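You operate a simulated robot arm through the tools that you are given. There is no shell and no other tool. Be economical: measure what you need, move in short steps, check, and stop when the job is done.

Carry out the task below with a simulated robot arm. There is one attempt and no reset: what you move stays moved.

TASK
The trough is overfull: stop, run it down to between its two lines, then coat the waiting card.
Fine: into the jug under the drain valve; coater stopped again.

It is judged by the outcome, as a careful person would: the job done as asked, and still so three seconds after it is handed in. It fails if anything else is knocked over, pushed out of place, dropped, spilled or broken.

THE ROBOT
A 5-joint arm with a two-finger parallel gripper on a trunk, on a base that drives. Base frame: it is fixed to the floor where the robot stands at the start and does not move with it; the origin is under the middle of the robot, x ahead of it, y to its left, z up. Units: m, rad, N and s.
It reaches about 1.134 m from its shoulder. Its first joint turns from -2.601 to 2.601 rad. Places, roughly: coater main switch [0.4, -0.5, 0.8]; coater start button [0.5, -0.5, 0.7]; coater stop button [0.5, -0.5, 0.7]; coater table [0.7, -0.6, 0.9]; drain valve [-0.1, -1.1, 1.1]; film dial [0.6, -0.4, 0.8]; glue coater [0.4, -0.8, 0.5]; glue trough [0.4, -0.8, 1.1]. Payload 1.57 kg.
The tool frame sits at the grasp point between the pads (the TCP): z along the fingers, y along the line on which they close. The tips reach 0.03 m beyond it. The gripper opens to 0.11 m. The fingers are 0.024 m wide and 0.012 m thick; the gripper's body (0.048 by 0.112 m) begins 0.078 m behind the TCP.
Orientation is told as [roll, pitch, yaw] about the base's x, y, z axes, in that order, counted from this pose: with the fingers straight down and closing along the base's y, the tool's x points along the base's -x, its y along +y and its z along -z.

THE INTERFACE
- The arm moves only by the tool play_rows. Its argument "increments" is a list that holds one entry, the list of rows, each a list of 7 numbers: the shift along the base's x, y, z in m, then the turn, a rotation vector about the base's x, y, z in rad, then the opening, from 0 (shut) to 1 (fully open). In form: [[[tx, ty, tz, ax, ay, az, jaw], ...]]. A call has 1 to 12 rows; each row shifts and turns the commanded pose from where the row before left it. A row lasts 0.2 s, in which the tool goes at most 0.05 m and 0.15 rad; a call with a longer step from one row to the next is refused whole, and so is a gripper value outside its range. Where a pose cannot be reached the arm comes as near as it can. A force on the tool above 60 N (or 10 N above the force at the start of the call, whichever is more), or a blocked arm, ends the call early, and 0.2 s more pass. Each finger travels about 0.072 m/s and halts on what it meets, pressing with about 43 N; the grip force reading is that of the motor and also rises with nothing between the fingers. The clock runs only during rows and for 0.2 s after the last one: add rows that do not move to give the fingers time. The reply holds the time, the measured pose of the TCP, the force on the tool along the base axes, the opening and the grip force, in the units named above and with some noise, with the torque about the TCP (base axes, N m) and any sound that the robot's microphone picked up.
- Cameras (640 x 400 px; columns grow to the right, rows downward): "scene" is now at [-0.0135, 0.1192, 1.8843]; the picture's right is [-0.93, -0.37, -0.00], its down [-0.30, 0.74, -0.60] and it looks along [0.22, -0.56, -0.80] (base axes); focal length 290 px, centre (320, 200). "wrist" rides on the gripper at [0.07, 0.016, -0.141] in the tool frame; the picture's right is [-0.23, 0.97, 0.00], its down [-0.85, -0.20, -0.48] and it looks along [-0.47, -0.11, 0.88] (tool axes); focal length 222 px, centre (320, 200). There is no depth. A picture from a camera that has moved, and an enlarged one, comes with that camera's place and axes in the base frame and with its lens. The place of the scene camera against the robot may be out by one fixed shift of up to 0.025 m in any direction.
- snapshot(camera): a new picture of that camera. No time passes.
- lift_body(by): slides the trunk up (or, below 0, down) by that many m; the arm and the scene camera ride with it, the base frame stays. It gives what a move gives, with no picture.
- drive_base(legs): drives the robot by 1 to 6 legs, each [ahead, turn to the left] in m and rad, along the robot's own axes; the way and the turn of a leg run together, so that a leg with both is an arc; at most 1.5 m and 3.142 rad a leg. The arm and the cameras ride along, it lands a little off, and it stops where it bumps. It gives what a move gives.
- aim_head(pan, tilt): turns the head with the scene camera to pan (to the left, within 2.705 rad either way) and tilt (down, from -0.506 to 1.204), counted from straight ahead of the robot. It gives what a move gives.
- enlarge(camera, box): a new picture of the part [left, top, right, bottom] of that camera's present view, enlarged. No time passes.
- close_job(): hands the job in; it is judged then, once.

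Go step by step. Nothing tells you exact positions but the pictures and the camera data: compare them with the known pose of the tool, close in by small moves and look again before you grip or let go. The budget is 120 turns and 78 pictures, counting those below and the enlarged ones. Unless the task says otherwise, let go and move clear before handing in, and close with one line.

The tools are called after "Request:" by a JSON object that holds its "fn" and its "kwargs". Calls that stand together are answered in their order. play_rows: Moves the arm, as the interface text tells. Its arguments: {"type":"object","properties":{"increments":{"type":"array","items":{"type":"array","items":{"type":"array","items":{"type":"number"}}}}},"required":["increments"]} The other tools are called the same way: lift_body (by) slides the trunk up or down; drive_base (legs) drives the base; aim_head (pan, tilt) turns the head that bears the scene camera; snapshot (camera) takes a picture; enlarge (camera, box) takes an enlarged picture of a part of a camera's view; close_job () hands the job in.

At the start:

```text
t: 0.0
ee_pos: [0.3501, -0.4751, 1.1864]
orientation: [0.0, 0.0, 0.002]
contact_force: [0.0, 0.3, -0.3]
wrist_torque: [0.03, 0.04, -0.01]
finger_gap: 0.1099
grip_force: 0.1
trunk travel left (down, up): [-0.919, 0.051]
robot x, y, heading: [0.0006, -0.003, 0.003]
head pan, tilt: [-1.19, 0.927]
```

scene: 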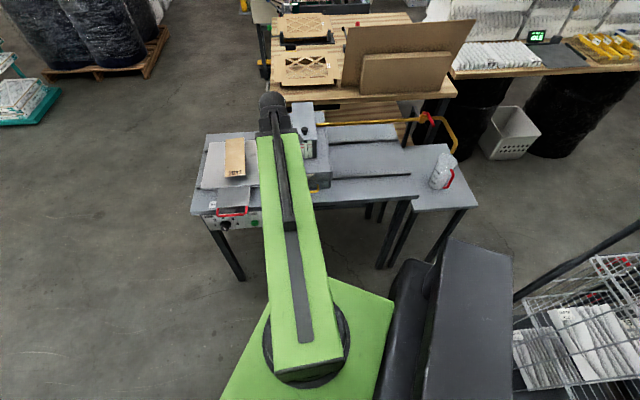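
wrist: 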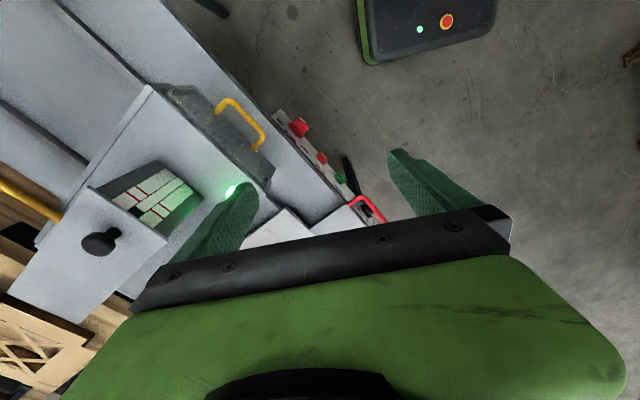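

I see the coater ahead-right with its control panel, and a drain pipe with a red valve running off to a side table holding a jug. I'll look closer first.

Request:
{"fn": "enlarge", "kwargs": {"camera": "scene", "box": [180, 90, 340, 250]}}

Request:
{"fn": "enlarge", "kwargs": {"camera": "scene", "box": [310, 90, 490, 230]}}

Request:
{"fn": "enlarge", "kwargs": {"camera": "wrist", "box": [60, 60, 400, 272]}}

```text
2.50 times, centred on (260, 170) of scene
camera zoom: at [-0.0135, 0.1192, 1.8843], right [-0.93, -0.37, 0.0], down [-0.3, 0.74, -0.6], along [0.22, -0.56, -0.8], focal length 724 px, centre (470, 275)
```

zoom: 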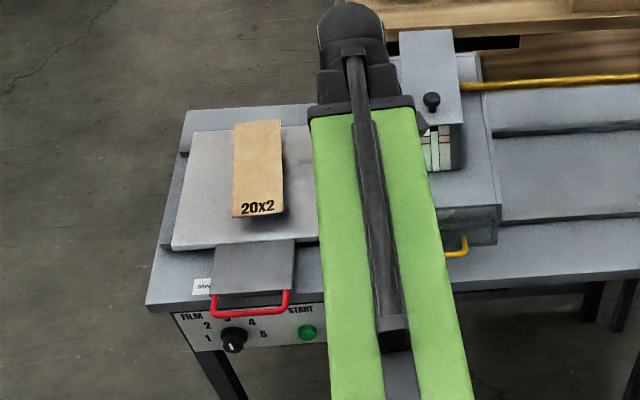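

```text
2.86 times, centred on (400, 160) of scene
camera zoom: at [-0.0135, 0.1192, 1.8843], right [-0.93, -0.37, 0.0], down [-0.3, 0.74, -0.6], along [0.22, -0.56, -0.8], focal length 827 px, centre (91, 314)
```

zoom: 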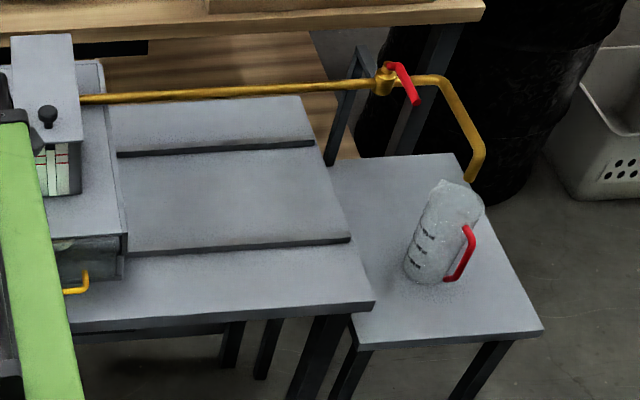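

```text
1.88 times, centred on (230, 166) of wrist
camera zoom: at [0.2804, -0.4587, 1.3266], right [0.23, 0.97, 0.0], down [0.85, -0.2, 0.48], along [0.47, -0.11, -0.88], focal length 418 px, centre (489, 264)
```

zoom: 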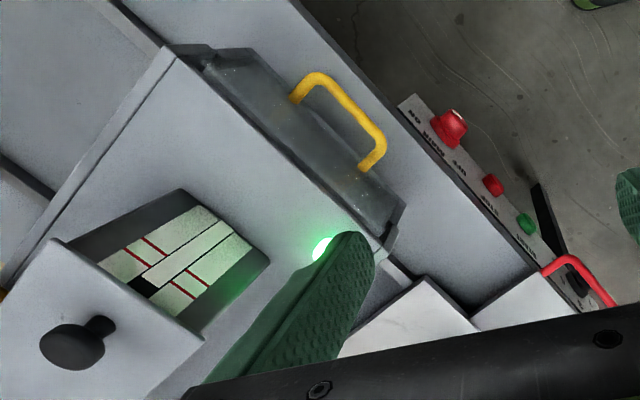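

The green running lamp is lit, the coater stands turned about 22° and its panel faces me. I'll lift the arm clear and look at the panel labels before touching anything.

Request:
{"fn": "play_rows", "kwargs": {"increments": [[[-0.02, 0.03, 0.03, 0, 0, 0, 0.5], [-0.02, 0.03, 0.03, 0, 0, 0, 0], [-0.02, 0.03, 0.03, 0, 0, 0, 0], [-0.02, 0.03, 0.03, 0, 0, 0, 0], [-0.02, 0.03, 0.0, 0, 0, 0, 0], [-0.02, 0.03, 0.0, 0, 0, 0, 0]]]}}

Request:
{"fn": "snapshot", "kwargs": {"camera": "wrist"}}

Request:
{"fn": "snapshot", "kwargs": {"camera": "scene"}}

```text
t: 1.4
ee_pos: [0.3304, -0.4448, 1.1853]
orientation: [0.001, 0.0, -0.001]
contact_force: [-0.1, 0.2, -0.3]
wrist_torque: [-0.04, 0.0, -0.02]
finger_gap: 0.0001
grip_force: 21.3
out of reach, approached as far as the arm can: row 1, 2, 3, 4, 5, 6
trunk travel left (down, up): [-0.919, 0.051]
robot x, y, heading: [-0.0021, 0.0011, 0.002]
head pan, tilt: [-1.19, 0.927]
```

```text
72 pictures are left
camera wrist: at [0.2603, -0.4281, 1.3265], right [0.23, 0.97, 0.0], down [0.86, -0.2, 0.48], along [0.47, -0.11, -0.88], focal length 222 px, centre (320, 200)
```

wrist: 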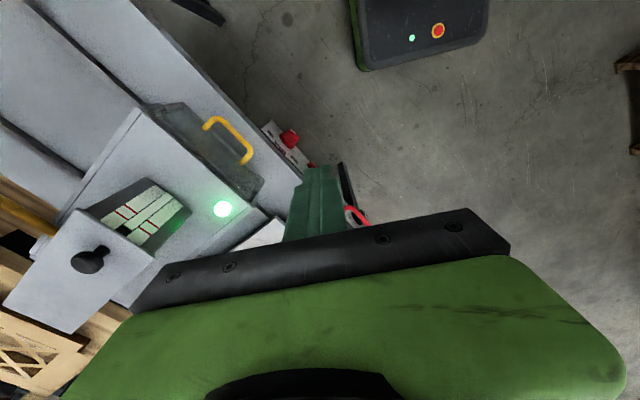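

```text
71 pictures are left
camera scene: at [-0.0133, 0.1191, 1.8843], right [-0.93, -0.37, 0.0], down [-0.3, 0.74, -0.6], along [0.22, -0.56, -0.8], focal length 290 px, centre (320, 200)
```

scene: 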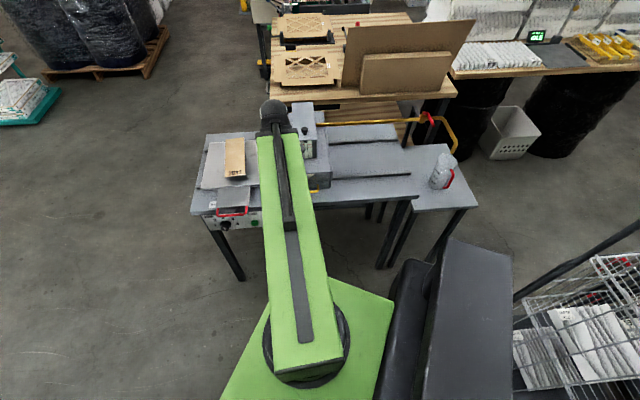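

I'll drive ahead about 0.25 m so the arm faces the panel squarely, after a slight trunk lift for clearance.

Request:
{"fn": "lift_body", "kwargs": {"by": 0.045}}

Request:
{"fn": "drive_base", "kwargs": {"legs": [[0.26, 0]]}}

Request:
{"fn": "snapshot", "kwargs": {"camera": "scene"}}

Request:
{"fn": "snapshot", "kwargs": {"camera": "wrist"}}

```text
t: 2.3
ee_pos: [0.3295, -0.4431, 1.2305]
orientation: [0.0, 0.0, 0.001]
contact_force: [-0.5, 0.1, 0.5]
wrist_torque: [0.03, 0.03, 0.03]
finger_gap: 0.0
grip_force: 21.4
trunk travel left (down, up): [-0.964, 0.006]
robot x, y, heading: [-0.0014, 0.0011, -0.001]
head pan, tilt: [-1.19, 0.927]
```

```text
t: 4.2
ee_pos: [0.5939, -0.4441, 1.2304]
orientation: [-0.001, 0.003, -0.003]
contact_force: [0.2, 0.1, -0.2]
wrist_torque: [0.01, 0.04, 0.0]
finger_gap: 0.0
grip_force: 21.3
trunk travel left (down, up): [-0.964, 0.006]
robot x, y, heading: [0.26, -0.0002, -0.004]
head pan, tilt: [-1.19, 0.927]
```

```text
70 pictures are left
camera scene: at [0.2514, 0.1192, 1.9293], right [-0.93, -0.37, 0.0], down [-0.3, 0.74, -0.6], along [0.22, -0.56, -0.8], focal length 290 px, centre (320, 200)
```

scene: 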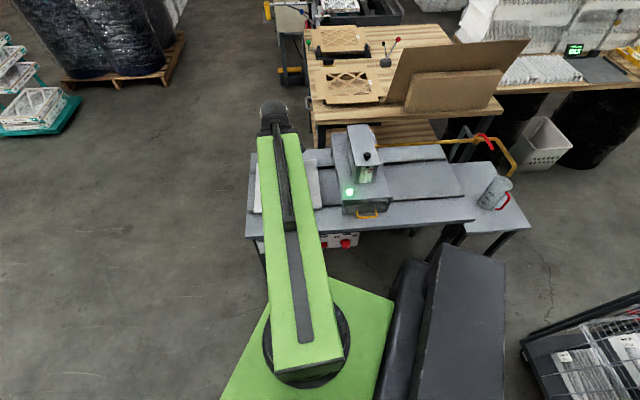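

```text
69 pictures are left
camera wrist: at [0.5239, -0.4283, 1.3712], right [0.23, 0.97, 0.0], down [0.86, -0.2, 0.48], along [0.47, -0.11, -0.88], focal length 222 px, centre (320, 200)
```

wrist: 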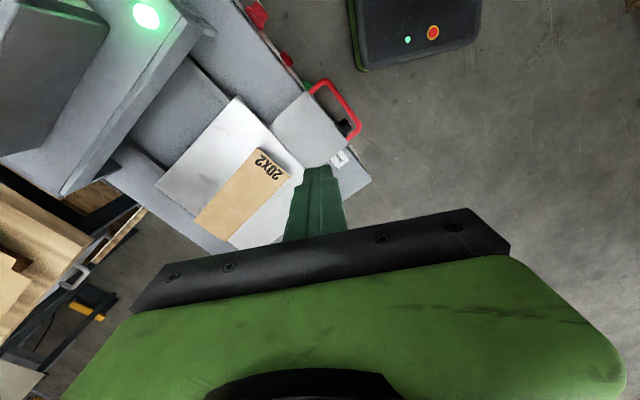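

Request:
{"fn": "enlarge", "kwargs": {"camera": "wrist", "box": [230, 0, 390, 200]}}

Request:
{"fn": "enlarge", "kwargs": {"camera": "wrist", "box": [310, 110, 374, 190]}}

Request:
{"fn": "enlarge", "kwargs": {"camera": "scene", "box": [320, 110, 540, 250]}}

```text
2.00 times, centred on (310, 100) of wrist
camera zoom: at [0.5239, -0.4283, 1.3712], right [0.23, 0.97, 0.0], down [0.86, -0.2, 0.48], along [0.47, -0.11, -0.88], focal length 444 px, centre (340, 400)
```

zoom: 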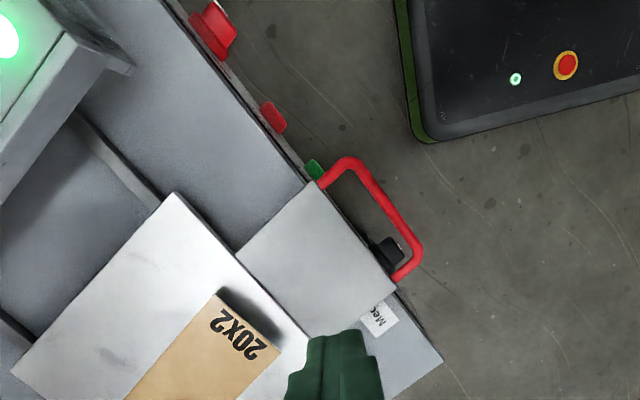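

```text
5.00 times, centred on (342, 150) of wrist
camera zoom: at [0.5239, -0.4283, 1.3712], right [0.23, 0.97, 0.0], down [0.86, -0.2, 0.48], along [0.47, -0.11, -0.88], focal length 1111 px, centre (210, 450)
```

zoom: 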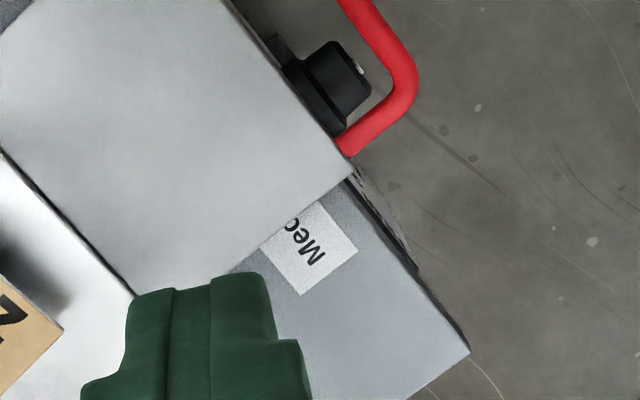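

```text
2.86 times, centred on (430, 180) of scene
camera zoom: at [0.2514, 0.1192, 1.9293], right [-0.93, -0.37, 0.0], down [-0.3, 0.74, -0.6], along [0.22, -0.56, -0.8], focal length 827 px, centre (6, 257)
```

zoom: 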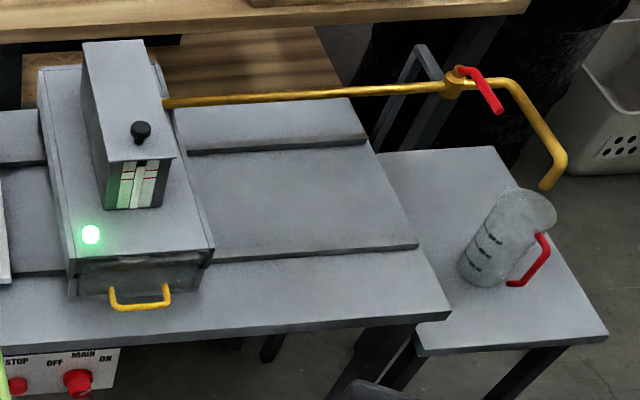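

The film dial, start, stop and main switch sit on the front panel, and the red-handled plate hides part of a label. I'll turn the gripper so its camera is on top, then tilt it forward to read the panel.

Request:
{"fn": "play_rows", "kwargs": {"increments": [[[0, 0, 0, 0, 0, 0.148, 0], [0, 0, 0, 0, 0, 0.148, 0], [0, 0, 0, 0, 0, 0.148, 0], [0, 0, 0, 0, 0, 0.148, 0], [0, 0, 0, 0, 0, 0.148, 0], [0, 0, 0, 0, 0, 0.148, 0], [0, 0, 0, 0, 0, 0.148, 0], [0, 0, 0, 0, 0, 0.148, 0], [0, 0, 0, 0, 0, 0.148, 0], [0, 0, 0, 0, 0, 0.148, 0], [0, 0, 0, 0, 0, 0.148, 0], [0, 0, 0, 0, 0, 0.148, 0]]]}}

Request:
{"fn": "play_rows", "kwargs": {"increments": [[[0, 0, 0, 0, 0, 0.148, 0], [0, 0, 0, 0, 0, 0.148, 0], [0, 0, 0, 0, 0, 0.148, 0], [0, 0, 0.01, -0.12, -0.09, 0, 0], [0, 0, 0.01, -0.12, -0.09, 0, 0], [0, 0, 0.01, -0.12, -0.09, 0, 0], [0, 0, 0.01, -0.12, -0.09, 0, 0], [0, 0, 0.01, -0.12, -0.09, 0, 0], [0, 0, 0.01, -0.12, -0.09, 0, 0]]]}}

Request:
{"fn": "snapshot", "kwargs": {"camera": "wrist"}}

```text
t: 6.8
ee_pos: [0.593, -0.4446, 1.2314]
orientation: [0.001, -0.001, 1.777]
contact_force: [0.4, -0.3, 0.2]
wrist_torque: [-0.03, 0.0, 0.03]
finger_gap: 0.0001
grip_force: 21.6
trunk travel left (down, up): [-0.964, 0.006]
robot x, y, heading: [0.2615, 0.0008, -0.003]
head pan, tilt: [-1.19, 0.927]
```

```text
t: 8.8
ee_pos: [0.714, -0.5863, 1.3209]
orientation: [-0.241, 0.875, 1.893]
contact_force: [-0.3, 0.4, -0.6]
wrist_torque: [0.03, 0.02, -0.02]
finger_gap: 0.0001
grip_force: 21.2
out of reach, approached as far as the arm can: row 2, 3, 4, 5, 6, 7, 8, 9
trunk travel left (down, up): [-0.964, 0.006]
robot x, y, heading: [0.2626, 0.0008, -0.004]
head pan, tilt: [-1.19, 0.927]
```

```text
65 pictures are left
camera wrist: at [0.6486, -0.5474, 1.4592], right [-0.89, -0.33, -0.32], down [-0.22, 0.92, -0.33], along [0.41, -0.22, -0.89], focal length 222 px, centre (320, 200)
```

wrist: 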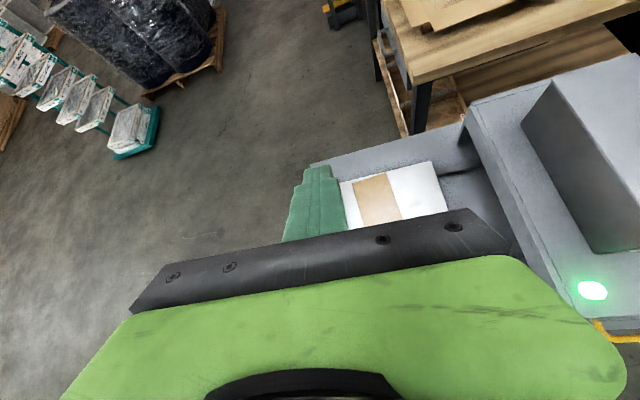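

The wrist hit its spin limit, so I'll unwind it and use the scene camera instead. I also want the robot farther back and facing the panel, so I'll check the free floor to the left.

Request:
{"fn": "play_rows", "kwargs": {"increments": [[[0, 0, 0, 0.12, 0.09, 0, 0], [0, 0, 0, 0.12, 0.09, 0, 0], [0, 0, 0, 0.12, 0.09, 0, 0], [0, 0, 0, 0.12, 0.09, 0, 0], [0, 0, 0, 0.12, 0.09, 0, 0], [0, 0, 0, 0.12, 0.09, 0, 0], [0, 0, 0, 0, 0, -0.148, 0], [0, 0, 0, 0, 0, -0.148, 0], [0, 0, 0, 0, 0, -0.148, 0]]]}}

Request:
{"fn": "aim_head", "kwargs": {"pan": 1.6, "tilt": 0.7}}

Request:
{"fn": "snapshot", "kwargs": {"camera": "scene"}}

```text
t: 10.8
ee_pos: [0.7149, -0.5851, 1.2315]
orientation: [0.002, 0.001, 1.566]
contact_force: [-0.8, 0.0, -0.4]
wrist_torque: [0.01, 0.02, -0.02]
finger_gap: 0.0
grip_force: 21.0
out of reach, approached as far as the arm can: row 1, 2, 3, 4, 5
trunk travel left (down, up): [-0.964, 0.006]
robot x, y, heading: [0.2608, 0.0007, 0.0]
head pan, tilt: [-1.19, 0.927]
```

```text
t: 13.2
ee_pos: [0.7147, -0.5854, 1.2321]
orientation: [0.004, 0.0, 1.572]
contact_force: [0.8, -0.6, 0.3]
wrist_torque: [0.04, 0.0, -0.02]
finger_gap: 0.0001
grip_force: 20.8
trunk travel left (down, up): [-0.964, 0.006]
robot x, y, heading: [0.2614, -0.0028, 0.0]
head pan, tilt: [1.6, 0.7]
```

```text
64 pictures are left
camera scene: at [0.2194, 0.2729, 1.9473], right [1.0, 0.03, 0.0], down [0.02, -0.64, -0.76], along [-0.02, 0.76, -0.64], focal length 290 px, centre (320, 200)
```

scene: 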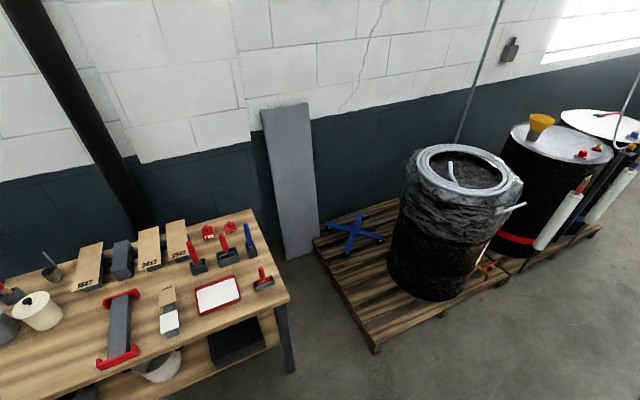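

Request:
{"fn": "aim_head", "kwargs": {"pan": 2.7, "tilt": 1.1}}

Request:
{"fn": "snapshot", "kwargs": {"camera": "scene"}}

```text
t: 14.5
ee_pos: [0.714, -0.585, 1.2308]
orientation: [0.006, 0.0, 1.571]
contact_force: [0.0, -1.0, -0.2]
wrist_torque: [0.0, 0.0, -0.02]
finger_gap: 0.0
grip_force: 20.8
trunk travel left (down, up): [-0.964, 0.006]
robot x, y, heading: [0.2671, -0.0, -0.0]
head pan, tilt: [2.7, 1.1]
```

```text
63 pictures are left
camera scene: at [0.1647, 0.2151, 1.9173], right [0.43, 0.9, 0.0], down [0.8, -0.38, -0.45], along [-0.41, 0.19, -0.89], focal length 290 px, centre (320, 200)
```

scene: 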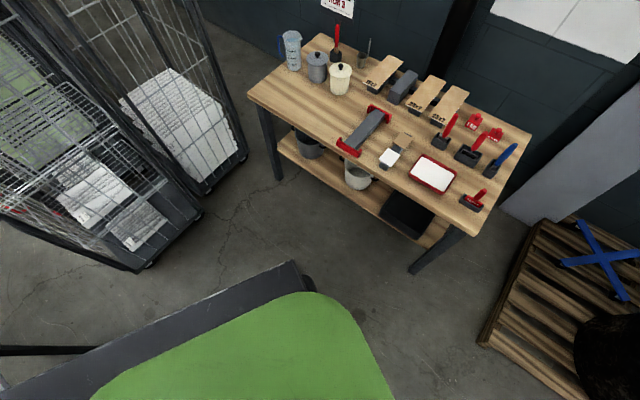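

There's limited room behind me, so I'll stay here and bring the arm around over the free floor ahead, then low and horizontal. The first step is to swing to straight ahead.

Request:
{"fn": "play_rows", "kwargs": {"increments": [[[0.0125, 0.0483, 0, 0, 0, -0.131, 0], [0.0125, 0.0483, 0, 0, 0, -0.131, 0], [0.0125, 0.0483, 0, 0, 0, -0.131, 0], [0.0125, 0.0483, 0, 0, 0, -0.131, 0], [0.0125, 0.0483, 0, 0, 0, -0.131, 0], [0.0125, 0.0483, 0, 0, 0, -0.131, 0], [0.0125, 0.0483, 0, 0, 0, -0.131, 0], [0.0125, 0.0483, 0, 0, 0, -0.131, 0], [0.0125, 0.0483, 0, 0, 0, -0.131, 0], [0.0125, 0.0483, 0, 0, 0, -0.131, 0], [0.0125, 0.0483, 0, 0, 0, -0.131, 0], [0.0125, 0.0483, 0, 0, 0, -0.131, 0]]]}}

Request:
{"fn": "aim_head", "kwargs": {"pan": -1.1, "tilt": 0.9}}

Request:
{"fn": "snapshot", "kwargs": {"camera": "scene"}}

```text
t: 17.1
ee_pos: [0.8638, -0.0045, 1.2313]
orientation: [0.004, 0.0, -0.005]
contact_force: [0.3, -0.4, -0.2]
wrist_torque: [-0.02, 0.01, -0.01]
finger_gap: 0.0
grip_force: 21.0
out of reach, approached as far as the arm can: row 1
trunk travel left (down, up): [-0.964, 0.006]
robot x, y, heading: [0.2652, -0.0035, -0.001]
head pan, tilt: [2.7, 1.1]
```

```text
t: 20.3
ee_pos: [0.8629, -0.0063, 1.2311]
orientation: [0.004, -0.002, -0.003]
contact_force: [0.4, 0.2, 0.5]
wrist_torque: [0.0, 0.0, -0.02]
finger_gap: 0.0003
grip_force: 21.3
trunk travel left (down, up): [-0.964, 0.006]
robot x, y, heading: [0.2617, -0.0016, 0.004]
head pan, tilt: [-1.1, 0.901]
```

```text
62 pictures are left
camera scene: at [0.2561, 0.1207, 1.9312], right [-0.89, -0.45, 0.0], down [-0.36, 0.7, -0.62], along [0.28, -0.55, -0.78], focal length 290 px, centre (320, 200)
```

scene: 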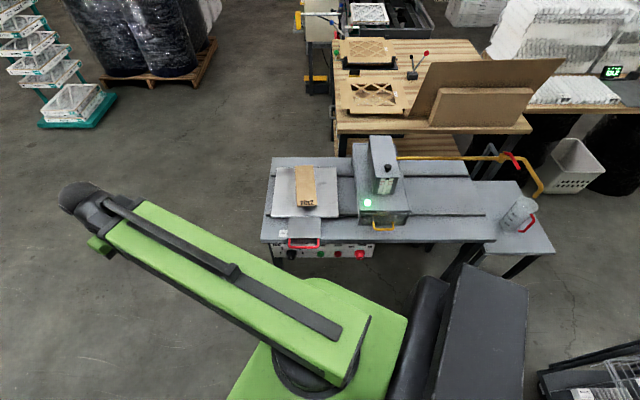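

Now there's a clear view of the whole coater. I'll enlarge the panel, the gauge and the jug.

Request:
{"fn": "enlarge", "kwargs": {"camera": "scene", "box": [255, 200, 415, 270]}}

Request:
{"fn": "enlarge", "kwargs": {"camera": "scene", "box": [350, 125, 430, 215]}}

Request:
{"fn": "enlarge", "kwargs": {"camera": "scene", "box": [470, 140, 570, 260]}}

```text
4.00 times, centred on (335, 235) of scene
camera zoom: at [0.2561, 0.1207, 1.9312], right [-0.89, -0.45, 0.0], down [-0.36, 0.7, -0.62], along [0.28, -0.55, -0.78], focal length 1158 px, centre (260, 60)
```

zoom: 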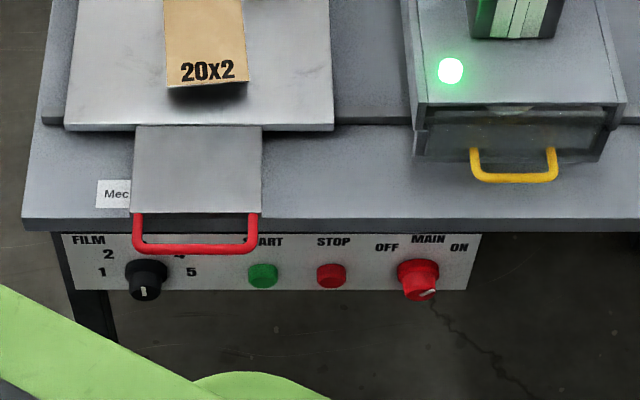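

```text
4.44 times, centred on (390, 170) of scene
camera zoom: at [0.2561, 0.1207, 1.9312], right [-0.89, -0.45, 0.0], down [-0.36, 0.7, -0.62], along [0.28, -0.55, -0.78], focal length 1287 px, centre (9, 333)
```

zoom: 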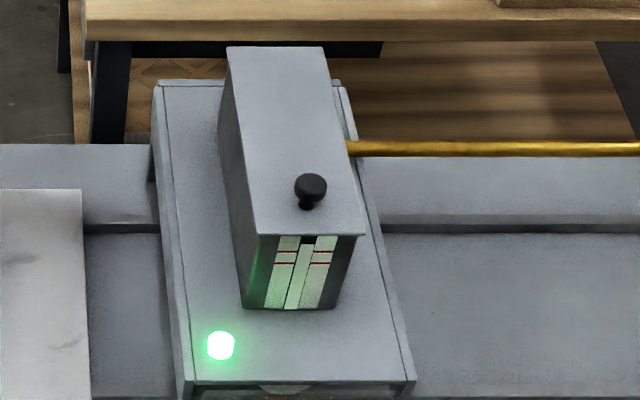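

```text
3.33 times, centred on (520, 200) of scene
camera zoom: at [0.2561, 0.1207, 1.9312], right [-0.89, -0.45, 0.0], down [-0.36, 0.7, -0.62], along [0.28, -0.55, -0.78], focal length 965 px, centre (-347, 200)
```

zoom: 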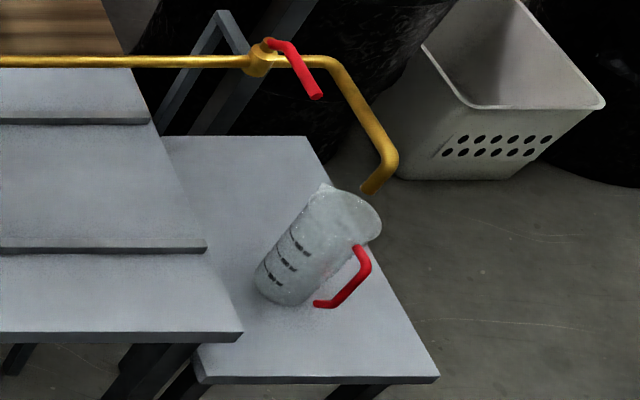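

The stop button is about (0.474, −0.498, 0.715). I'll turn to face the panel and back up 0.3 m so the arm has room to push straight.

Request:
{"fn": "drive_base", "kwargs": {"legs": [[0, -1.17], [-0.3, 0]]}}

Request:
{"fn": "aim_head", "kwargs": {"pan": 0.0, "tilt": 0.85}}

Request:
{"fn": "snapshot", "kwargs": {"camera": "scene"}}

Request:
{"fn": "snapshot", "kwargs": {"camera": "wrist"}}

```text
t: 25.3
ee_pos: [0.3541, -0.2868, 1.232]
orientation: [0.003, -0.003, -1.184]
contact_force: [0.3, 0.3, 0.2]
wrist_torque: [-0.04, 0.02, 0.0]
finger_gap: 0.0
grip_force: 21.4
trunk travel left (down, up): [-0.964, 0.006]
robot x, y, heading: [0.133, 0.2737, -1.184]
head pan, tilt: [-1.1, 0.901]
```

```text
t: 26.6
ee_pos: [0.3545, -0.2881, 1.2304]
orientation: [0.003, 0.0, -1.184]
contact_force: [0.0, -0.1, -0.7]
wrist_torque: [-0.01, -0.05, 0.01]
finger_gap: 0.0001
grip_force: 21.5
trunk travel left (down, up): [-0.964, 0.006]
robot x, y, heading: [0.1303, 0.2732, -1.182]
head pan, tilt: [0.0, 0.85]
```

```text
58 pictures are left
camera scene: at [0.306, 0.3226, 1.9351], right [-0.93, -0.38, 0.0], down [-0.28, 0.7, -0.66], along [0.25, -0.61, -0.75], focal length 290 px, centre (320, 200)
```

scene: 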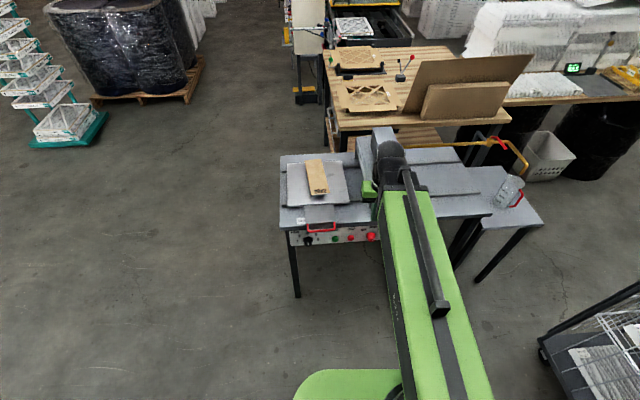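

```text
57 pictures are left
camera wrist: at [0.3431, -0.2181, 1.3717], right [0.99, 0.16, 0.0], down [0.14, -0.87, 0.48], along [0.08, -0.47, -0.88], focal length 222 px, centre (320, 200)
```

wrist: 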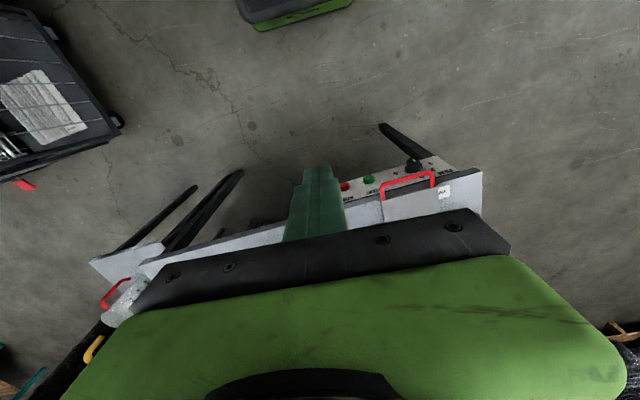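

Good view. I'll lower the closed fingers in front of the panel and tilt them level, staying about 0.2 m away from it.

Request:
{"fn": "play_rows", "kwargs": {"increments": [[[0, 0, -0.043, -0.12, -0.049, 0, 0], [0, 0, -0.043, -0.12, -0.049, 0, 0], [0, 0, -0.043, -0.12, -0.049, 0, 0], [0, 0, -0.043, -0.12, -0.049, 0, 0], [0, 0, -0.043, -0.12, -0.049, 0, 0], [0, 0, -0.043, -0.12, -0.049, 0, 0], [0, 0, -0.043, -0.12, -0.049, 0, 0], [0, 0, -0.043, -0.12, -0.049, 0, 0], [0, 0, -0.043, -0.12, -0.049, 0, 0], [0, 0, -0.043, -0.12, -0.049, 0, 0], [0, 0, -0.043, -0.12, -0.049, 0, 0], [0, 0, -0.043, -0.12, -0.049, 0, 0]]]}}

Request:
{"fn": "snapshot", "kwargs": {"camera": "wrist"}}

Request:
{"fn": "snapshot", "kwargs": {"camera": "scene"}}

```text
t: 29.2
ee_pos: [0.4323, -0.4843, 1.4611]
orientation: [0.04, -1.541, -1.218]
contact_force: [0.4, 0.6, -0.1]
wrist_torque: [-0.01, 0.03, -0.02]
finger_gap: 0.0
grip_force: 21.2
out of reach, approached as far as the arm can: row 1, 2, 3, 4, 5, 6, 7, 8, 9, 10, 11, 12
trunk travel left (down, up): [-0.964, 0.006]
robot x, y, heading: [0.1332, 0.2739, -1.183]
head pan, tilt: [0.0, 0.85]
```

```text
56 pictures are left
camera wrist: at [0.3918, -0.3458, 1.3956], right [0.9, 0.37, 0.23], down [-0.36, 0.34, 0.87], along [0.24, -0.87, 0.44], focal length 222 px, centre (320, 200)
```

wrist: 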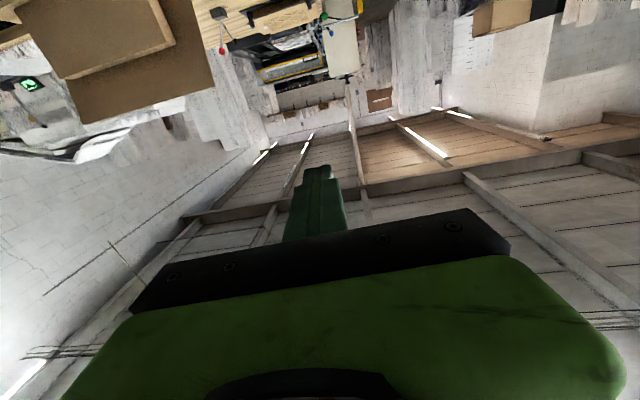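

```text
55 pictures are left
camera scene: at [0.3061, 0.3224, 1.9351], right [-0.93, -0.38, 0.0], down [-0.28, 0.7, -0.66], along [0.25, -0.61, -0.75], focal length 290 px, centre (320, 200)
```

scene: 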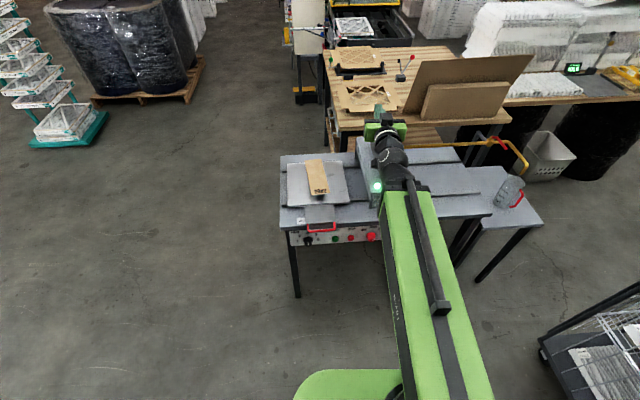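

The arm can't fold that close. I'll probe how it moves downward and outward from here, staying well above the coater.

Request:
{"fn": "play_rows", "kwargs": {"increments": [[[0, 0, -0.03, 0, 0, 0, 0], [0, 0, -0.03, 0, 0, 0, 0]]]}}

Request:
{"fn": "play_rows", "kwargs": {"increments": [[[-0.015, 0.037, 0, 0, 0, 0, 0], [0, 0, 0, 0, 0, 0, 0]]]}}

Request:
{"fn": "play_rows", "kwargs": {"increments": [[[-0.015, 0.037, -0.03, 0, 0, 0, 0], [0, 0, 0, 0, 0, 0, 0]]]}}

```text
t: 29.8
ee_pos: [0.4322, -0.4841, 1.4642]
orientation: [0.056, -1.554, -1.236]
contact_force: [0.1, 0.2, 0.3]
wrist_torque: [0.02, 0.01, -0.02]
finger_gap: 0.0
grip_force: 20.9
out of reach, approached as far as the arm can: row 1, 2
trunk travel left (down, up): [-0.964, 0.006]
robot x, y, heading: [0.1321, 0.2722, -1.186]
head pan, tilt: [0.0, 0.85]
```

```text
t: 30.4
ee_pos: [0.4329, -0.4836, 1.4659]
orientation: [0.07, -1.555, -1.251]
contact_force: [-0.6, 0.8, 1.4]
wrist_torque: [0.02, -0.02, -0.05]
finger_gap: 0.0
grip_force: 21.6
out of reach, approached as far as the arm can: row 1
trunk travel left (down, up): [-0.964, 0.006]
robot x, y, heading: [0.1345, 0.27, -1.181]
head pan, tilt: [0.0, 0.85]
```

```text
t: 31.0
ee_pos: [0.432, -0.4832, 1.4647]
orientation: [0.073, -1.555, -1.252]
contact_force: [-1.2, 0.7, 0.0]
wrist_torque: [0.01, 0.0, 0.02]
finger_gap: 0.0
grip_force: 21.7
out of reach, approached as far as the arm can: row 1
trunk travel left (down, up): [-0.964, 0.006]
robot x, y, heading: [0.132, 0.2729, -1.176]
head pan, tilt: [0.0, 0.85]
```

Shoulder height is below the wrist, so I must fold under it over free floor. I'll swing the arm left off the coater on an arc.

Request:
{"fn": "play_rows", "kwargs": {"increments": [[[0.014, -0.035, 0, 0, 0, 0, 0], [0.0439, 0.0188, 0, 0, 0, 0.0562, 0], [0.0428, 0.0213, 0, 0, 0, 0.0562, 0], [0.0416, 0.0236, 0, 0, 0, 0.0562, 0], [0.0401, 0.026, 0, 0, 0, 0.0562, 0], [0.0386, 0.0282, 0, 0, 0, 0.0562, 0], [0.037, 0.0303, 0, 0, 0, 0.0562, 0], [0.0352, 0.0323, 0, 0, 0, 0.0562, 0], [0.0334, 0.0342, 0, 0, 0, 0.0562, 0], [0.0314, 0.0361, 0, 0, 0, 0.0562, 0], [0.0293, 0.0378, 0, 0, 0, 0.0562, 0], [0.0271, 0.0393, 0, 0, 0, 0.0562, 0]]]}}

Request:
{"fn": "play_rows", "kwargs": {"increments": [[[0.0249, 0.0408, 0, 0, 0, 0.0562, 0], [0.0226, 0.0421, 0, 0, 0, 0.0562, 0], [0.0201, 0.0434, 0, 0, 0, 0.0562, 0], [0.0177, 0.0444, 0, 0, 0, 0.0562, 0], [0.0152, 0.0453, 0, 0, 0, 0.0562, 0], [0.0126, 0.0461, 0, 0, 0, 0.0562, 0], [0.01, 0.0467, 0, 0, 0, 0.0562, 0]]]}}

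```text
t: 33.6
ee_pos: [0.8476, -0.1901, 1.4656]
orientation: [0.04, -1.558, -0.598]
contact_force: [0.1, -0.4, -0.4]
wrist_torque: [0.03, -0.01, -0.01]
finger_gap: 0.0
grip_force: 21.4
trunk travel left (down, up): [-0.964, 0.006]
robot x, y, heading: [0.1336, 0.2696, -1.181]
head pan, tilt: [0.0, 0.85]
```

```text
t: 35.2
ee_pos: [0.9707, 0.1172, 1.4661]
orientation: [0.019, -1.556, -0.184]
contact_force: [0.0, 0.8, 0.5]
wrist_torque: [0.02, -0.01, -0.03]
finger_gap: 0.0
grip_force: 21.3
trunk travel left (down, up): [-0.964, 0.006]
robot x, y, heading: [0.1337, 0.2739, -1.187]
head pan, tilt: [0.0, 0.85]
```

Request:
{"fn": "play_rows", "kwargs": {"increments": [[[0.03, -0.006, -0.02, 0, 0, 0, 0], [0.03, -0.006, -0.03, 0, 0, 0, 0], [0.0, 0, -0.045, 0, 0, 0, 0], [0, 0, -0.045, 0, 0, 0, 0], [0, 0, -0.045, 0, 0, 0, 0], [0, 0, -0.045, 0, 0, 0, 0], [0, 0, -0.045, 0, 0, 0, 0], [0, 0, -0.045, 0, 0, 0, 0], [0, 0, -0.045, 0, 0, 0, 0], [0, 0, -0.045, 0, 0, 0, 0], [0, 0, -0.045, 0, 0, 0, 0], [0, 0, -0.045, 0, 0, 0, 0]]]}}

Request:
{"fn": "play_rows", "kwargs": {"increments": [[[-0.04, 0.008, -0.03, 0, 0, 0, 0], [-0.04, 0.008, -0.03, 0, 0, 0, 0], [-0.04, 0.008, -0.03, 0, 0, 0, 0], [-0.04, 0.008, -0.03, 0, 0, 0, 0], [-0.04, 0.008, -0.03, 0, 0, 0, 0], [-0.04, 0.008, -0.03, 0, 0, 0, 0], [-0.04, 0.008, -0.03, 0, 0, 0, 0]]]}}

```text
t: 37.8
ee_pos: [1.0289, 0.106, 1.4653]
orientation: [0.06, -1.555, -0.224]
contact_force: [-0.6, -0.4, 0.2]
wrist_torque: [0.01, 0.0, -0.03]
finger_gap: 0.0
grip_force: 21.3
out of reach, approached as far as the arm can: row 1, 2, 3, 4, 5, 6, 7, 8, 9, 10, 11, 12
trunk travel left (down, up): [-0.964, 0.006]
robot x, y, heading: [0.1309, 0.2709, -1.184]
head pan, tilt: [0.0, 0.85]
```

```text
refused: row 1 steps farther than a row can; nothing moved
```

The results show that the wrist height is fixed by the trunk (z comes from lift_body and tilt), and rows only give radius, azimuth, tilt and spin. So I'll dip the fingers 30° below level, pull in, then lower the trunk here over free floor.

Request:
{"fn": "play_rows", "kwargs": {"increments": [[[-0.0295, 0.0057, -0.0316, 0.0243, 0.1286, 0, 0], [-0.0295, 0.0057, -0.031, 0.0243, 0.1286, 0, 0], [-0.0295, 0.0057, -0.03, 0.0243, 0.1286, 0, 0], [-0.0295, 0.0057, -0.0284, 0.0243, 0.1286, 0, 0], [0, 0, 0, 0, 0, 0, 0]]]}}

Request:
{"fn": "lift_body", "kwargs": {"by": -0.3}}

Request:
{"fn": "snapshot", "kwargs": {"camera": "wrist"}}

```text
t: 39.0
ee_pos: [0.9112, 0.1272, 1.3456]
orientation: [0.022, -1.029, -0.187]
contact_force: [0.7, 0.8, 0.6]
wrist_torque: [0.0, -0.01, 0.04]
finger_gap: 0.0001
grip_force: 20.8
trunk travel left (down, up): [-0.964, 0.006]
robot x, y, heading: [0.1354, 0.2701, -1.184]
head pan, tilt: [0.0, 0.85]
```

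```text
t: 42.0
ee_pos: [0.9122, 0.1271, 1.0465]
orientation: [0.019, -1.032, -0.188]
contact_force: [-0.1, 0.7, -1.0]
wrist_torque: [0.0, -0.01, 0.01]
finger_gap: 0.0003
grip_force: 21.3
trunk travel left (down, up): [-0.664, 0.306]
robot x, y, heading: [0.1361, 0.2713, -1.181]
head pan, tilt: [0.0, 0.85]
```

```text
54 pictures are left
camera wrist: at [0.7597, 0.17, 1.0589], right [0.28, 0.94, 0.2], down [-0.01, -0.21, 0.98], along [0.96, -0.28, -0.05], focal length 222 px, centre (320, 200)
```

wrist: 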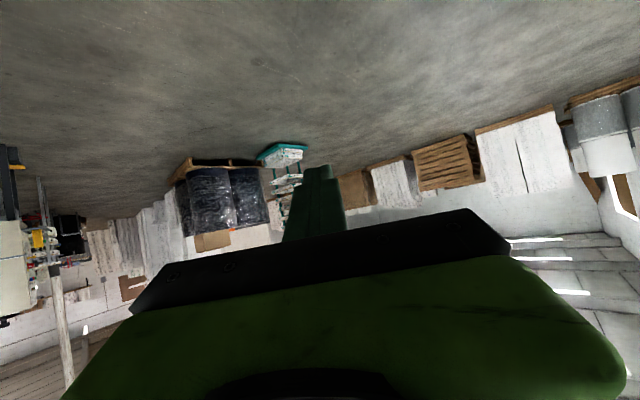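

Request:
{"fn": "lift_body", "kwargs": {"by": -0.325}}

Request:
{"fn": "play_rows", "kwargs": {"increments": [[[-0.02, 0.0037, 0, 0, 0, 0, 0], [-0.0099, -0.0458, 0, 0, 0, -0.0609, 0], [-0.0127, -0.0452, 0, 0, 0, -0.0609, 0], [-0.0154, -0.0443, 0, 0, 0, -0.0609, 0], [-0.0181, -0.0433, 0, 0, 0, -0.0609, 0], [-0.0207, -0.0421, 0, 0, 0, -0.0609, 0], [-0.0232, -0.0407, 0, 0, 0, -0.0609, 0], [-0.0257, -0.0392, 0, 0, 0, -0.0609, 0], [-0.028, -0.0376, 0, 0, 0, -0.0609, 0], [-0.0303, -0.0358, 0, 0, 0, -0.0609, 0]]]}}

Request:
{"fn": "snapshot", "kwargs": {"camera": "wrist"}}

Request:
{"fn": "snapshot", "kwargs": {"camera": "scene"}}

```text
t: 45.2
ee_pos: [0.9122, 0.1278, 0.7216]
orientation: [0.019, -1.029, -0.187]
contact_force: [0.3, -0.7, 0.1]
wrist_torque: [-0.02, -0.01, 0.03]
finger_gap: 0.0
grip_force: 21.8
trunk travel left (down, up): [-0.339, 0.631]
robot x, y, heading: [0.1327, 0.2732, -1.186]
head pan, tilt: [0.0, 0.85]
```

```text
t: 47.4
ee_pos: [0.7093, -0.243, 0.7206]
orientation: [0.017, -1.032, -0.734]
contact_force: [-0.4, -0.1, -0.2]
wrist_torque: [0.01, 0.04, 0.01]
finger_gap: 0.0001
grip_force: 21.3
trunk travel left (down, up): [-0.339, 0.631]
robot x, y, heading: [0.1309, 0.2722, -1.184]
head pan, tilt: [0.0, 0.85]
```

```text
53 pictures are left
camera wrist: at [0.6013, -0.1285, 0.7339], right [0.73, 0.65, 0.2], down [-0.12, -0.18, 0.98], along [0.68, -0.74, -0.05], focal length 222 px, centre (320, 200)
```

wrist: 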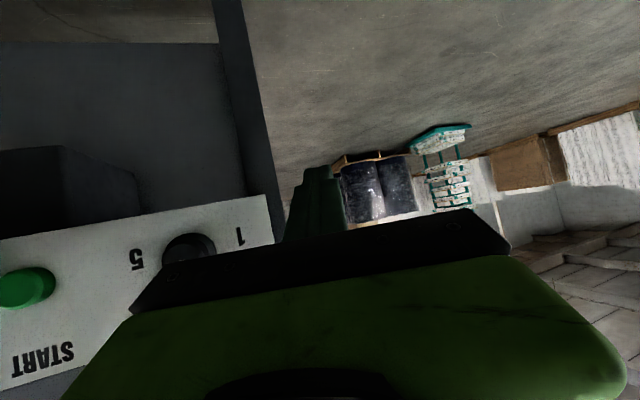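

```text
52 pictures are left
camera scene: at [0.3063, 0.3226, 1.31], right [-0.93, -0.38, 0.0], down [-0.28, 0.69, -0.66], along [0.25, -0.61, -0.75], focal length 290 px, centre (320, 200)
```

scene: 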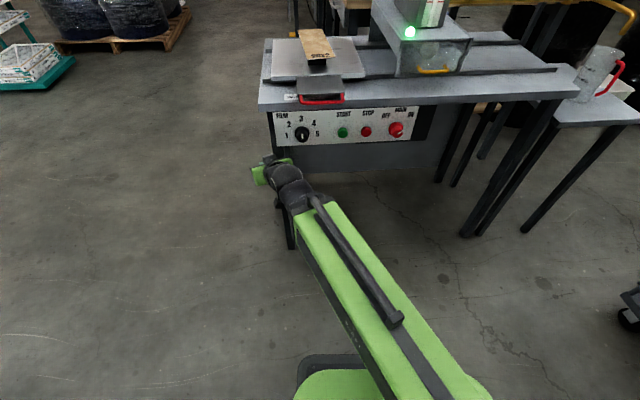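

Request:
{"fn": "enlarge", "kwargs": {"camera": "scene", "box": [255, 30, 435, 150]}}

Request:
{"fn": "play_rows", "kwargs": {"increments": [[[-0.0324, -0.0339, 0, 0, 0, -0.0609, 0], [-0.0344, -0.0319, 0, 0, 0, -0.0609, 0], [-0.0362, -0.0298, 0, 0, 0, -0.0609, 0], [-0.038, -0.0275, 0, 0, 0, -0.0609, 0], [-0.0396, -0.0251, 0, 0, 0, -0.0609, 0], [-0.0411, -0.0227, 0, 0, 0, -0.0609, 0]]]}}

Request:
{"fn": "snapshot", "kwargs": {"camera": "wrist"}}

Request:
{"fn": "enlarge", "kwargs": {"camera": "scene", "box": [270, 60, 470, 220]}}

```text
3.33 times, centred on (345, 90) of scene
camera zoom: at [0.3063, 0.3226, 1.31], right [-0.93, -0.38, 0.0], down [-0.28, 0.69, -0.66], along [0.25, -0.61, -0.75], focal length 965 px, centre (237, 567)
```

zoom: 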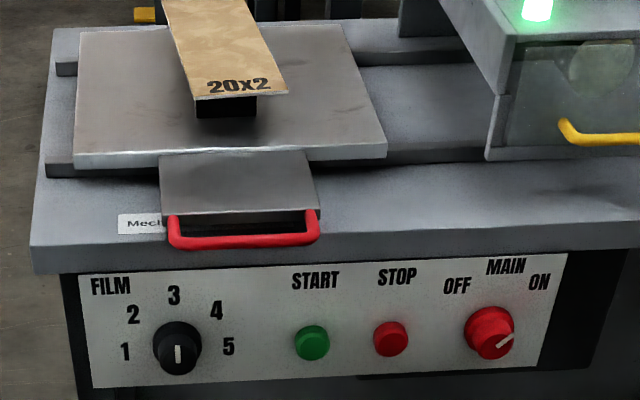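

```text
t: 48.8
ee_pos: [0.4907, -0.4194, 0.7224]
orientation: [0.02, -1.03, -1.103]
contact_force: [0.1, 1.1, -0.3]
wrist_torque: [0.02, 0.01, -0.03]
finger_gap: 0.0
grip_force: 21.4
out of reach, approached as far as the arm can: row 1, 4
trunk travel left (down, up): [-0.339, 0.631]
robot x, y, heading: [0.1296, 0.2734, -1.185]
head pan, tilt: [0.0, 0.85]
```

```text
50 pictures are left
camera wrist: at [0.4327, -0.2733, 0.7339], right [0.91, 0.35, 0.2], down [-0.17, -0.12, 0.98], along [0.37, -0.93, -0.05], focal length 222 px, centre (320, 200)
```

wrist: 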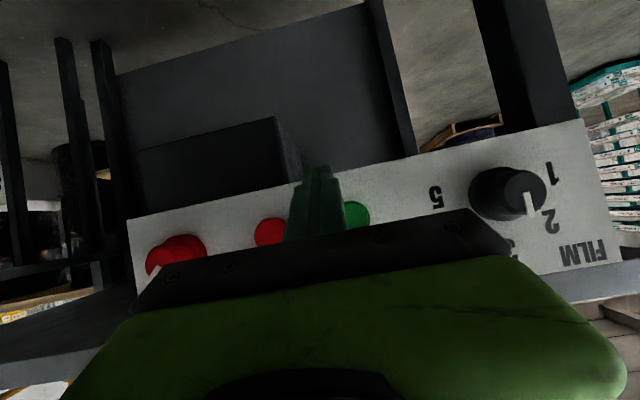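

```text
2.50 times, centred on (370, 140) of scene
camera zoom: at [0.3064, 0.3225, 1.31], right [-0.93, -0.38, 0.0], down [-0.29, 0.69, -0.66], along [0.25, -0.61, -0.75], focal length 724 px, centre (195, 350)
```

zoom: 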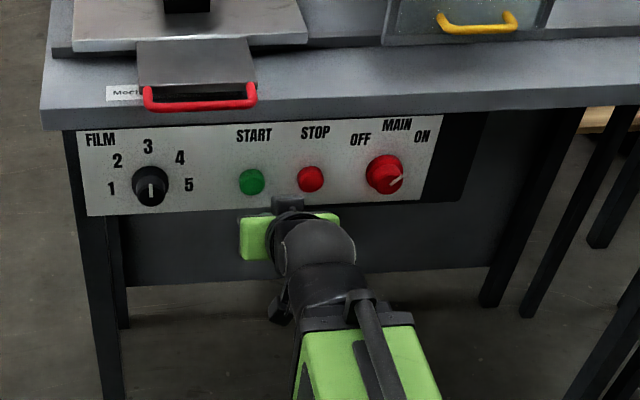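

The finger tip is right of the stop button's line (toward start) and about 3–4 cm low. I'll shift across to the stop button's azimuth, raise the trunk, and check.

Request:
{"fn": "play_rows", "kwargs": {"increments": [[[-0.0275, -0.0095, 0, 0, 0, -0.0365, 0], [-0.0275, -0.0095, 0, 0, 0, -0.0365, 0]]]}}

Request:
{"fn": "lift_body", "kwargs": {"by": 0.036}}

Request:
{"fn": "snapshot", "kwargs": {"camera": "wrist"}}

Request:
{"fn": "enlarge", "kwargs": {"camera": "scene", "box": [300, 80, 440, 170]}}

```text
t: 49.4
ee_pos: [0.44, -0.4443, 0.7222]
orientation: [0.018, -1.031, -1.175]
contact_force: [-0.3, 1.0, 1.3]
wrist_torque: [0.02, -0.04, -0.02]
finger_gap: 0.0
grip_force: 21.4
out of reach, approached as far as the arm can: row 1
trunk travel left (down, up): [-0.339, 0.631]
robot x, y, heading: [0.1349, 0.2698, -1.184]
head pan, tilt: [0.0, 0.85]
```

```text
t: 50.2
ee_pos: [0.4397, -0.4435, 0.7589]
orientation: [0.02, -1.029, -1.175]
contact_force: [0.4, 0.2, 0.1]
wrist_torque: [0.01, 0.0, 0.01]
finger_gap: 0.0
grip_force: 21.1
trunk travel left (down, up): [-0.375, 0.595]
robot x, y, heading: [0.1303, 0.2651, -1.183]
head pan, tilt: [0.0, 0.85]
```

```text
48 pictures are left
camera wrist: at [0.3911, -0.2945, 0.7699], right [0.94, 0.28, 0.2], down [-0.18, -0.11, 0.98], along [0.3, -0.95, -0.05], focal length 222 px, centre (320, 200)
```

wrist: 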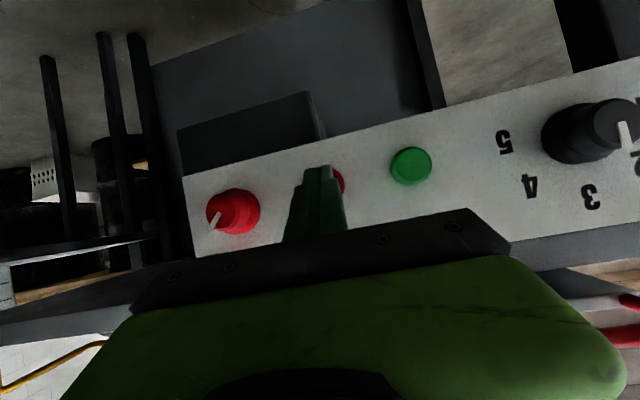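

```text
4.44 times, centred on (370, 125) of scene
camera zoom: at [0.3062, 0.3224, 1.3461], right [-0.93, -0.38, 0.0], down [-0.28, 0.7, -0.66], along [0.25, -0.61, -0.75], focal length 1287 px, centre (98, 533)
```

zoom: 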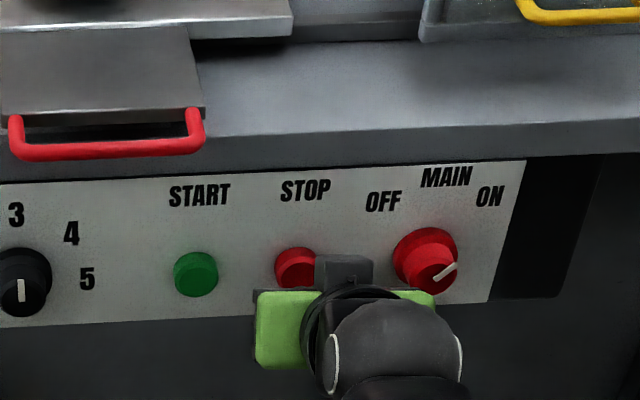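

Aligned within a centimetre. I'll nudge sideways and press in gently.

Request:
{"fn": "play_rows", "kwargs": {"increments": [[[0.006, 0.0025, 0, 0, 0, 0, 0], [0.008, -0.0183, 0, 0, 0, 0, 0], [0.004, -0.0092, 0, 0, 0, 0, 0], [0.004, -0.0092, 0, 0, 0, 0, 0], [0.002, -0.0046, 0, 0, 0, 0, 0]]]}}

Request:
{"fn": "enlarge", "kwargs": {"camera": "scene", "box": [300, 0, 460, 160]}}

```text
t: 51.2
ee_pos: [0.4548, -0.466, 0.7588]
orientation: [0.019, -1.016, -1.175]
contact_force: [-14.9, 32.1, -11.2]
wrist_torque: [-0.08, -0.04, 0.11]
finger_gap: 0.0
grip_force: 21.7
trunk travel left (down, up): [-0.375, 0.595]
robot x, y, heading: [0.1307, 0.2696, -1.182]
head pan, tilt: [0.0, 0.85]
heard: click
stopped in row 5: the force on the tool passed its limit at 80 N (the readings are from after the stop); the commanded pose is now the measured one
```

```text
2.50 times, centred on (380, 80) of scene
camera zoom: at [0.3022, 0.3312, 1.3467], right [-0.93, -0.38, 0.0], down [-0.28, 0.69, -0.67], along [0.25, -0.62, -0.75], focal length 724 px, centre (170, 500)
```

zoom: 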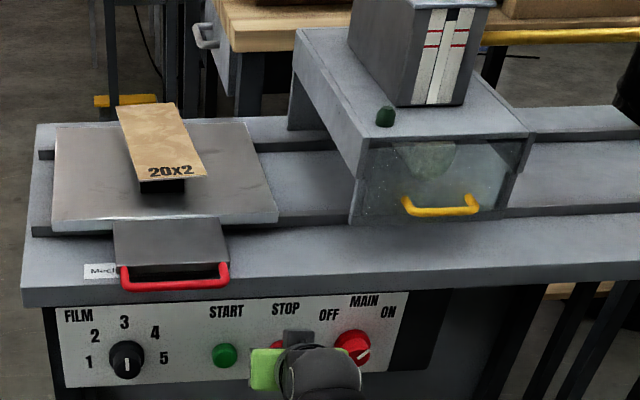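

The coater clicked and its lamp is off, so it has stopped, with the level clearly above the upper line. I'll retract, back off slightly, and raise the trunk to relocate to the drain valve.

Request:
{"fn": "play_rows", "kwargs": {"increments": [[[-0.008, 0.0183, 0, 0, 0, 0, 0], [-0.006, 0.014, 0, 0, 0, 0, 0], [0, 0, 0, 0, 0, 0, 0]]]}}

Request:
{"fn": "drive_base", "kwargs": {"legs": [[-0.07, 0]]}}

Request:
{"fn": "lift_body", "kwargs": {"by": 0.59}}

Request:
{"fn": "aim_head", "kwargs": {"pan": -0.9, "tilt": 0.8}}

Request:
{"fn": "snapshot", "kwargs": {"camera": "scene"}}

```text
t: 52.0
ee_pos: [0.4462, -0.4397, 0.7538]
orientation: [0.02, -1.019, -1.175]
contact_force: [-0.3, -0.1, 0.1]
wrist_torque: [-0.01, -0.03, 0.01]
finger_gap: 0.0
grip_force: 21.5
trunk travel left (down, up): [-0.375, 0.595]
robot x, y, heading: [0.1348, 0.2729, -1.184]
head pan, tilt: [0.0, 0.85]
```

```text
t: 53.0
ee_pos: [0.4186, -0.3756, 0.7545]
orientation: [0.019, -1.018, -1.174]
contact_force: [0.1, -0.1, -0.2]
wrist_torque: [-0.03, -0.02, 0.04]
finger_gap: 0.0
grip_force: 21.3
trunk travel left (down, up): [-0.375, 0.595]
robot x, y, heading: [0.1065, 0.3373, -1.183]
head pan, tilt: [0.0, 0.85]
```

```text
refused: 0.59 is not a number from -0.4 to 0.4
```

```text
t: 54.2
ee_pos: [0.4198, -0.3757, 0.7554]
orientation: [0.02, -1.018, -1.174]
contact_force: [-1.0, 0.2, 0.4]
wrist_torque: [0.02, 0.04, -0.02]
finger_gap: 0.0002
grip_force: 21.3
trunk travel left (down, up): [-0.375, 0.595]
robot x, y, heading: [0.1063, 0.3341, -1.179]
head pan, tilt: [-0.901, 0.799]
```

```text
45 pictures are left
camera scene: at [0.2101, 0.3903, 1.3501], right [-0.87, 0.49, 0.0], down [0.35, 0.63, -0.7], along [-0.34, -0.61, -0.72], focal length 290 px, centre (320, 200)
```

scene: 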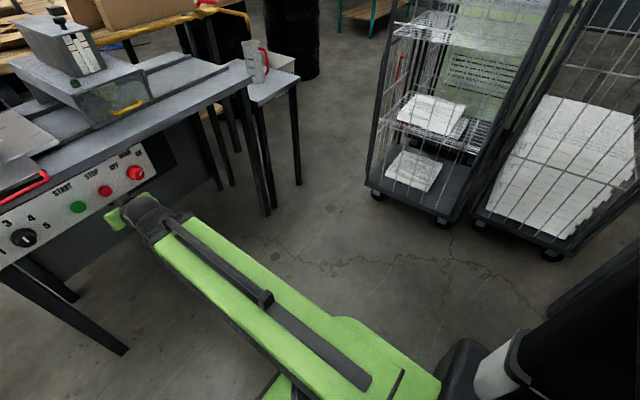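

Request:
{"fn": "lift_body", "kwargs": {"by": 0.4}}

Request:
{"fn": "lift_body", "kwargs": {"by": 0.19}}

Request:
{"fn": "drive_base", "kwargs": {"legs": [[0, -0.95], [0.68, 0]]}}

```text
t: 58.0
ee_pos: [0.4188, -0.3753, 1.1553]
orientation: [0.019, -1.017, -1.175]
contact_force: [-0.1, -0.3, 0.4]
wrist_torque: [-0.05, 0.02, 0.01]
finger_gap: 0.0002
grip_force: 21.9
trunk travel left (down, up): [-0.775, 0.195]
robot x, y, heading: [0.108, 0.3322, -1.181]
head pan, tilt: [-0.901, 0.799]
```

```text
t: 60.1
ee_pos: [0.4181, -0.3761, 1.3444]
orientation: [0.019, -1.019, -1.175]
contact_force: [0.0, -0.1, 0.0]
wrist_torque: [0.0, 0.01, 0.01]
finger_gap: 0.0
grip_force: 21.0
trunk travel left (down, up): [-0.965, 0.005]
robot x, y, heading: [0.1004, 0.3333, -1.183]
head pan, tilt: [-0.901, 0.799]
```

```text
t: 66.3
ee_pos: [-0.6613, -0.8985, 1.3447]
orientation: [0.02, -1.017, -2.132]
contact_force: [0.8, -0.9, 0.6]
wrist_torque: [0.04, 0.05, 0.01]
finger_gap: 0.0002
grip_force: 21.6
trunk travel left (down, up): [-0.965, 0.005]
robot x, y, heading: [-0.2565, -0.23, -2.13]
head pan, tilt: [-0.901, 0.799]
```

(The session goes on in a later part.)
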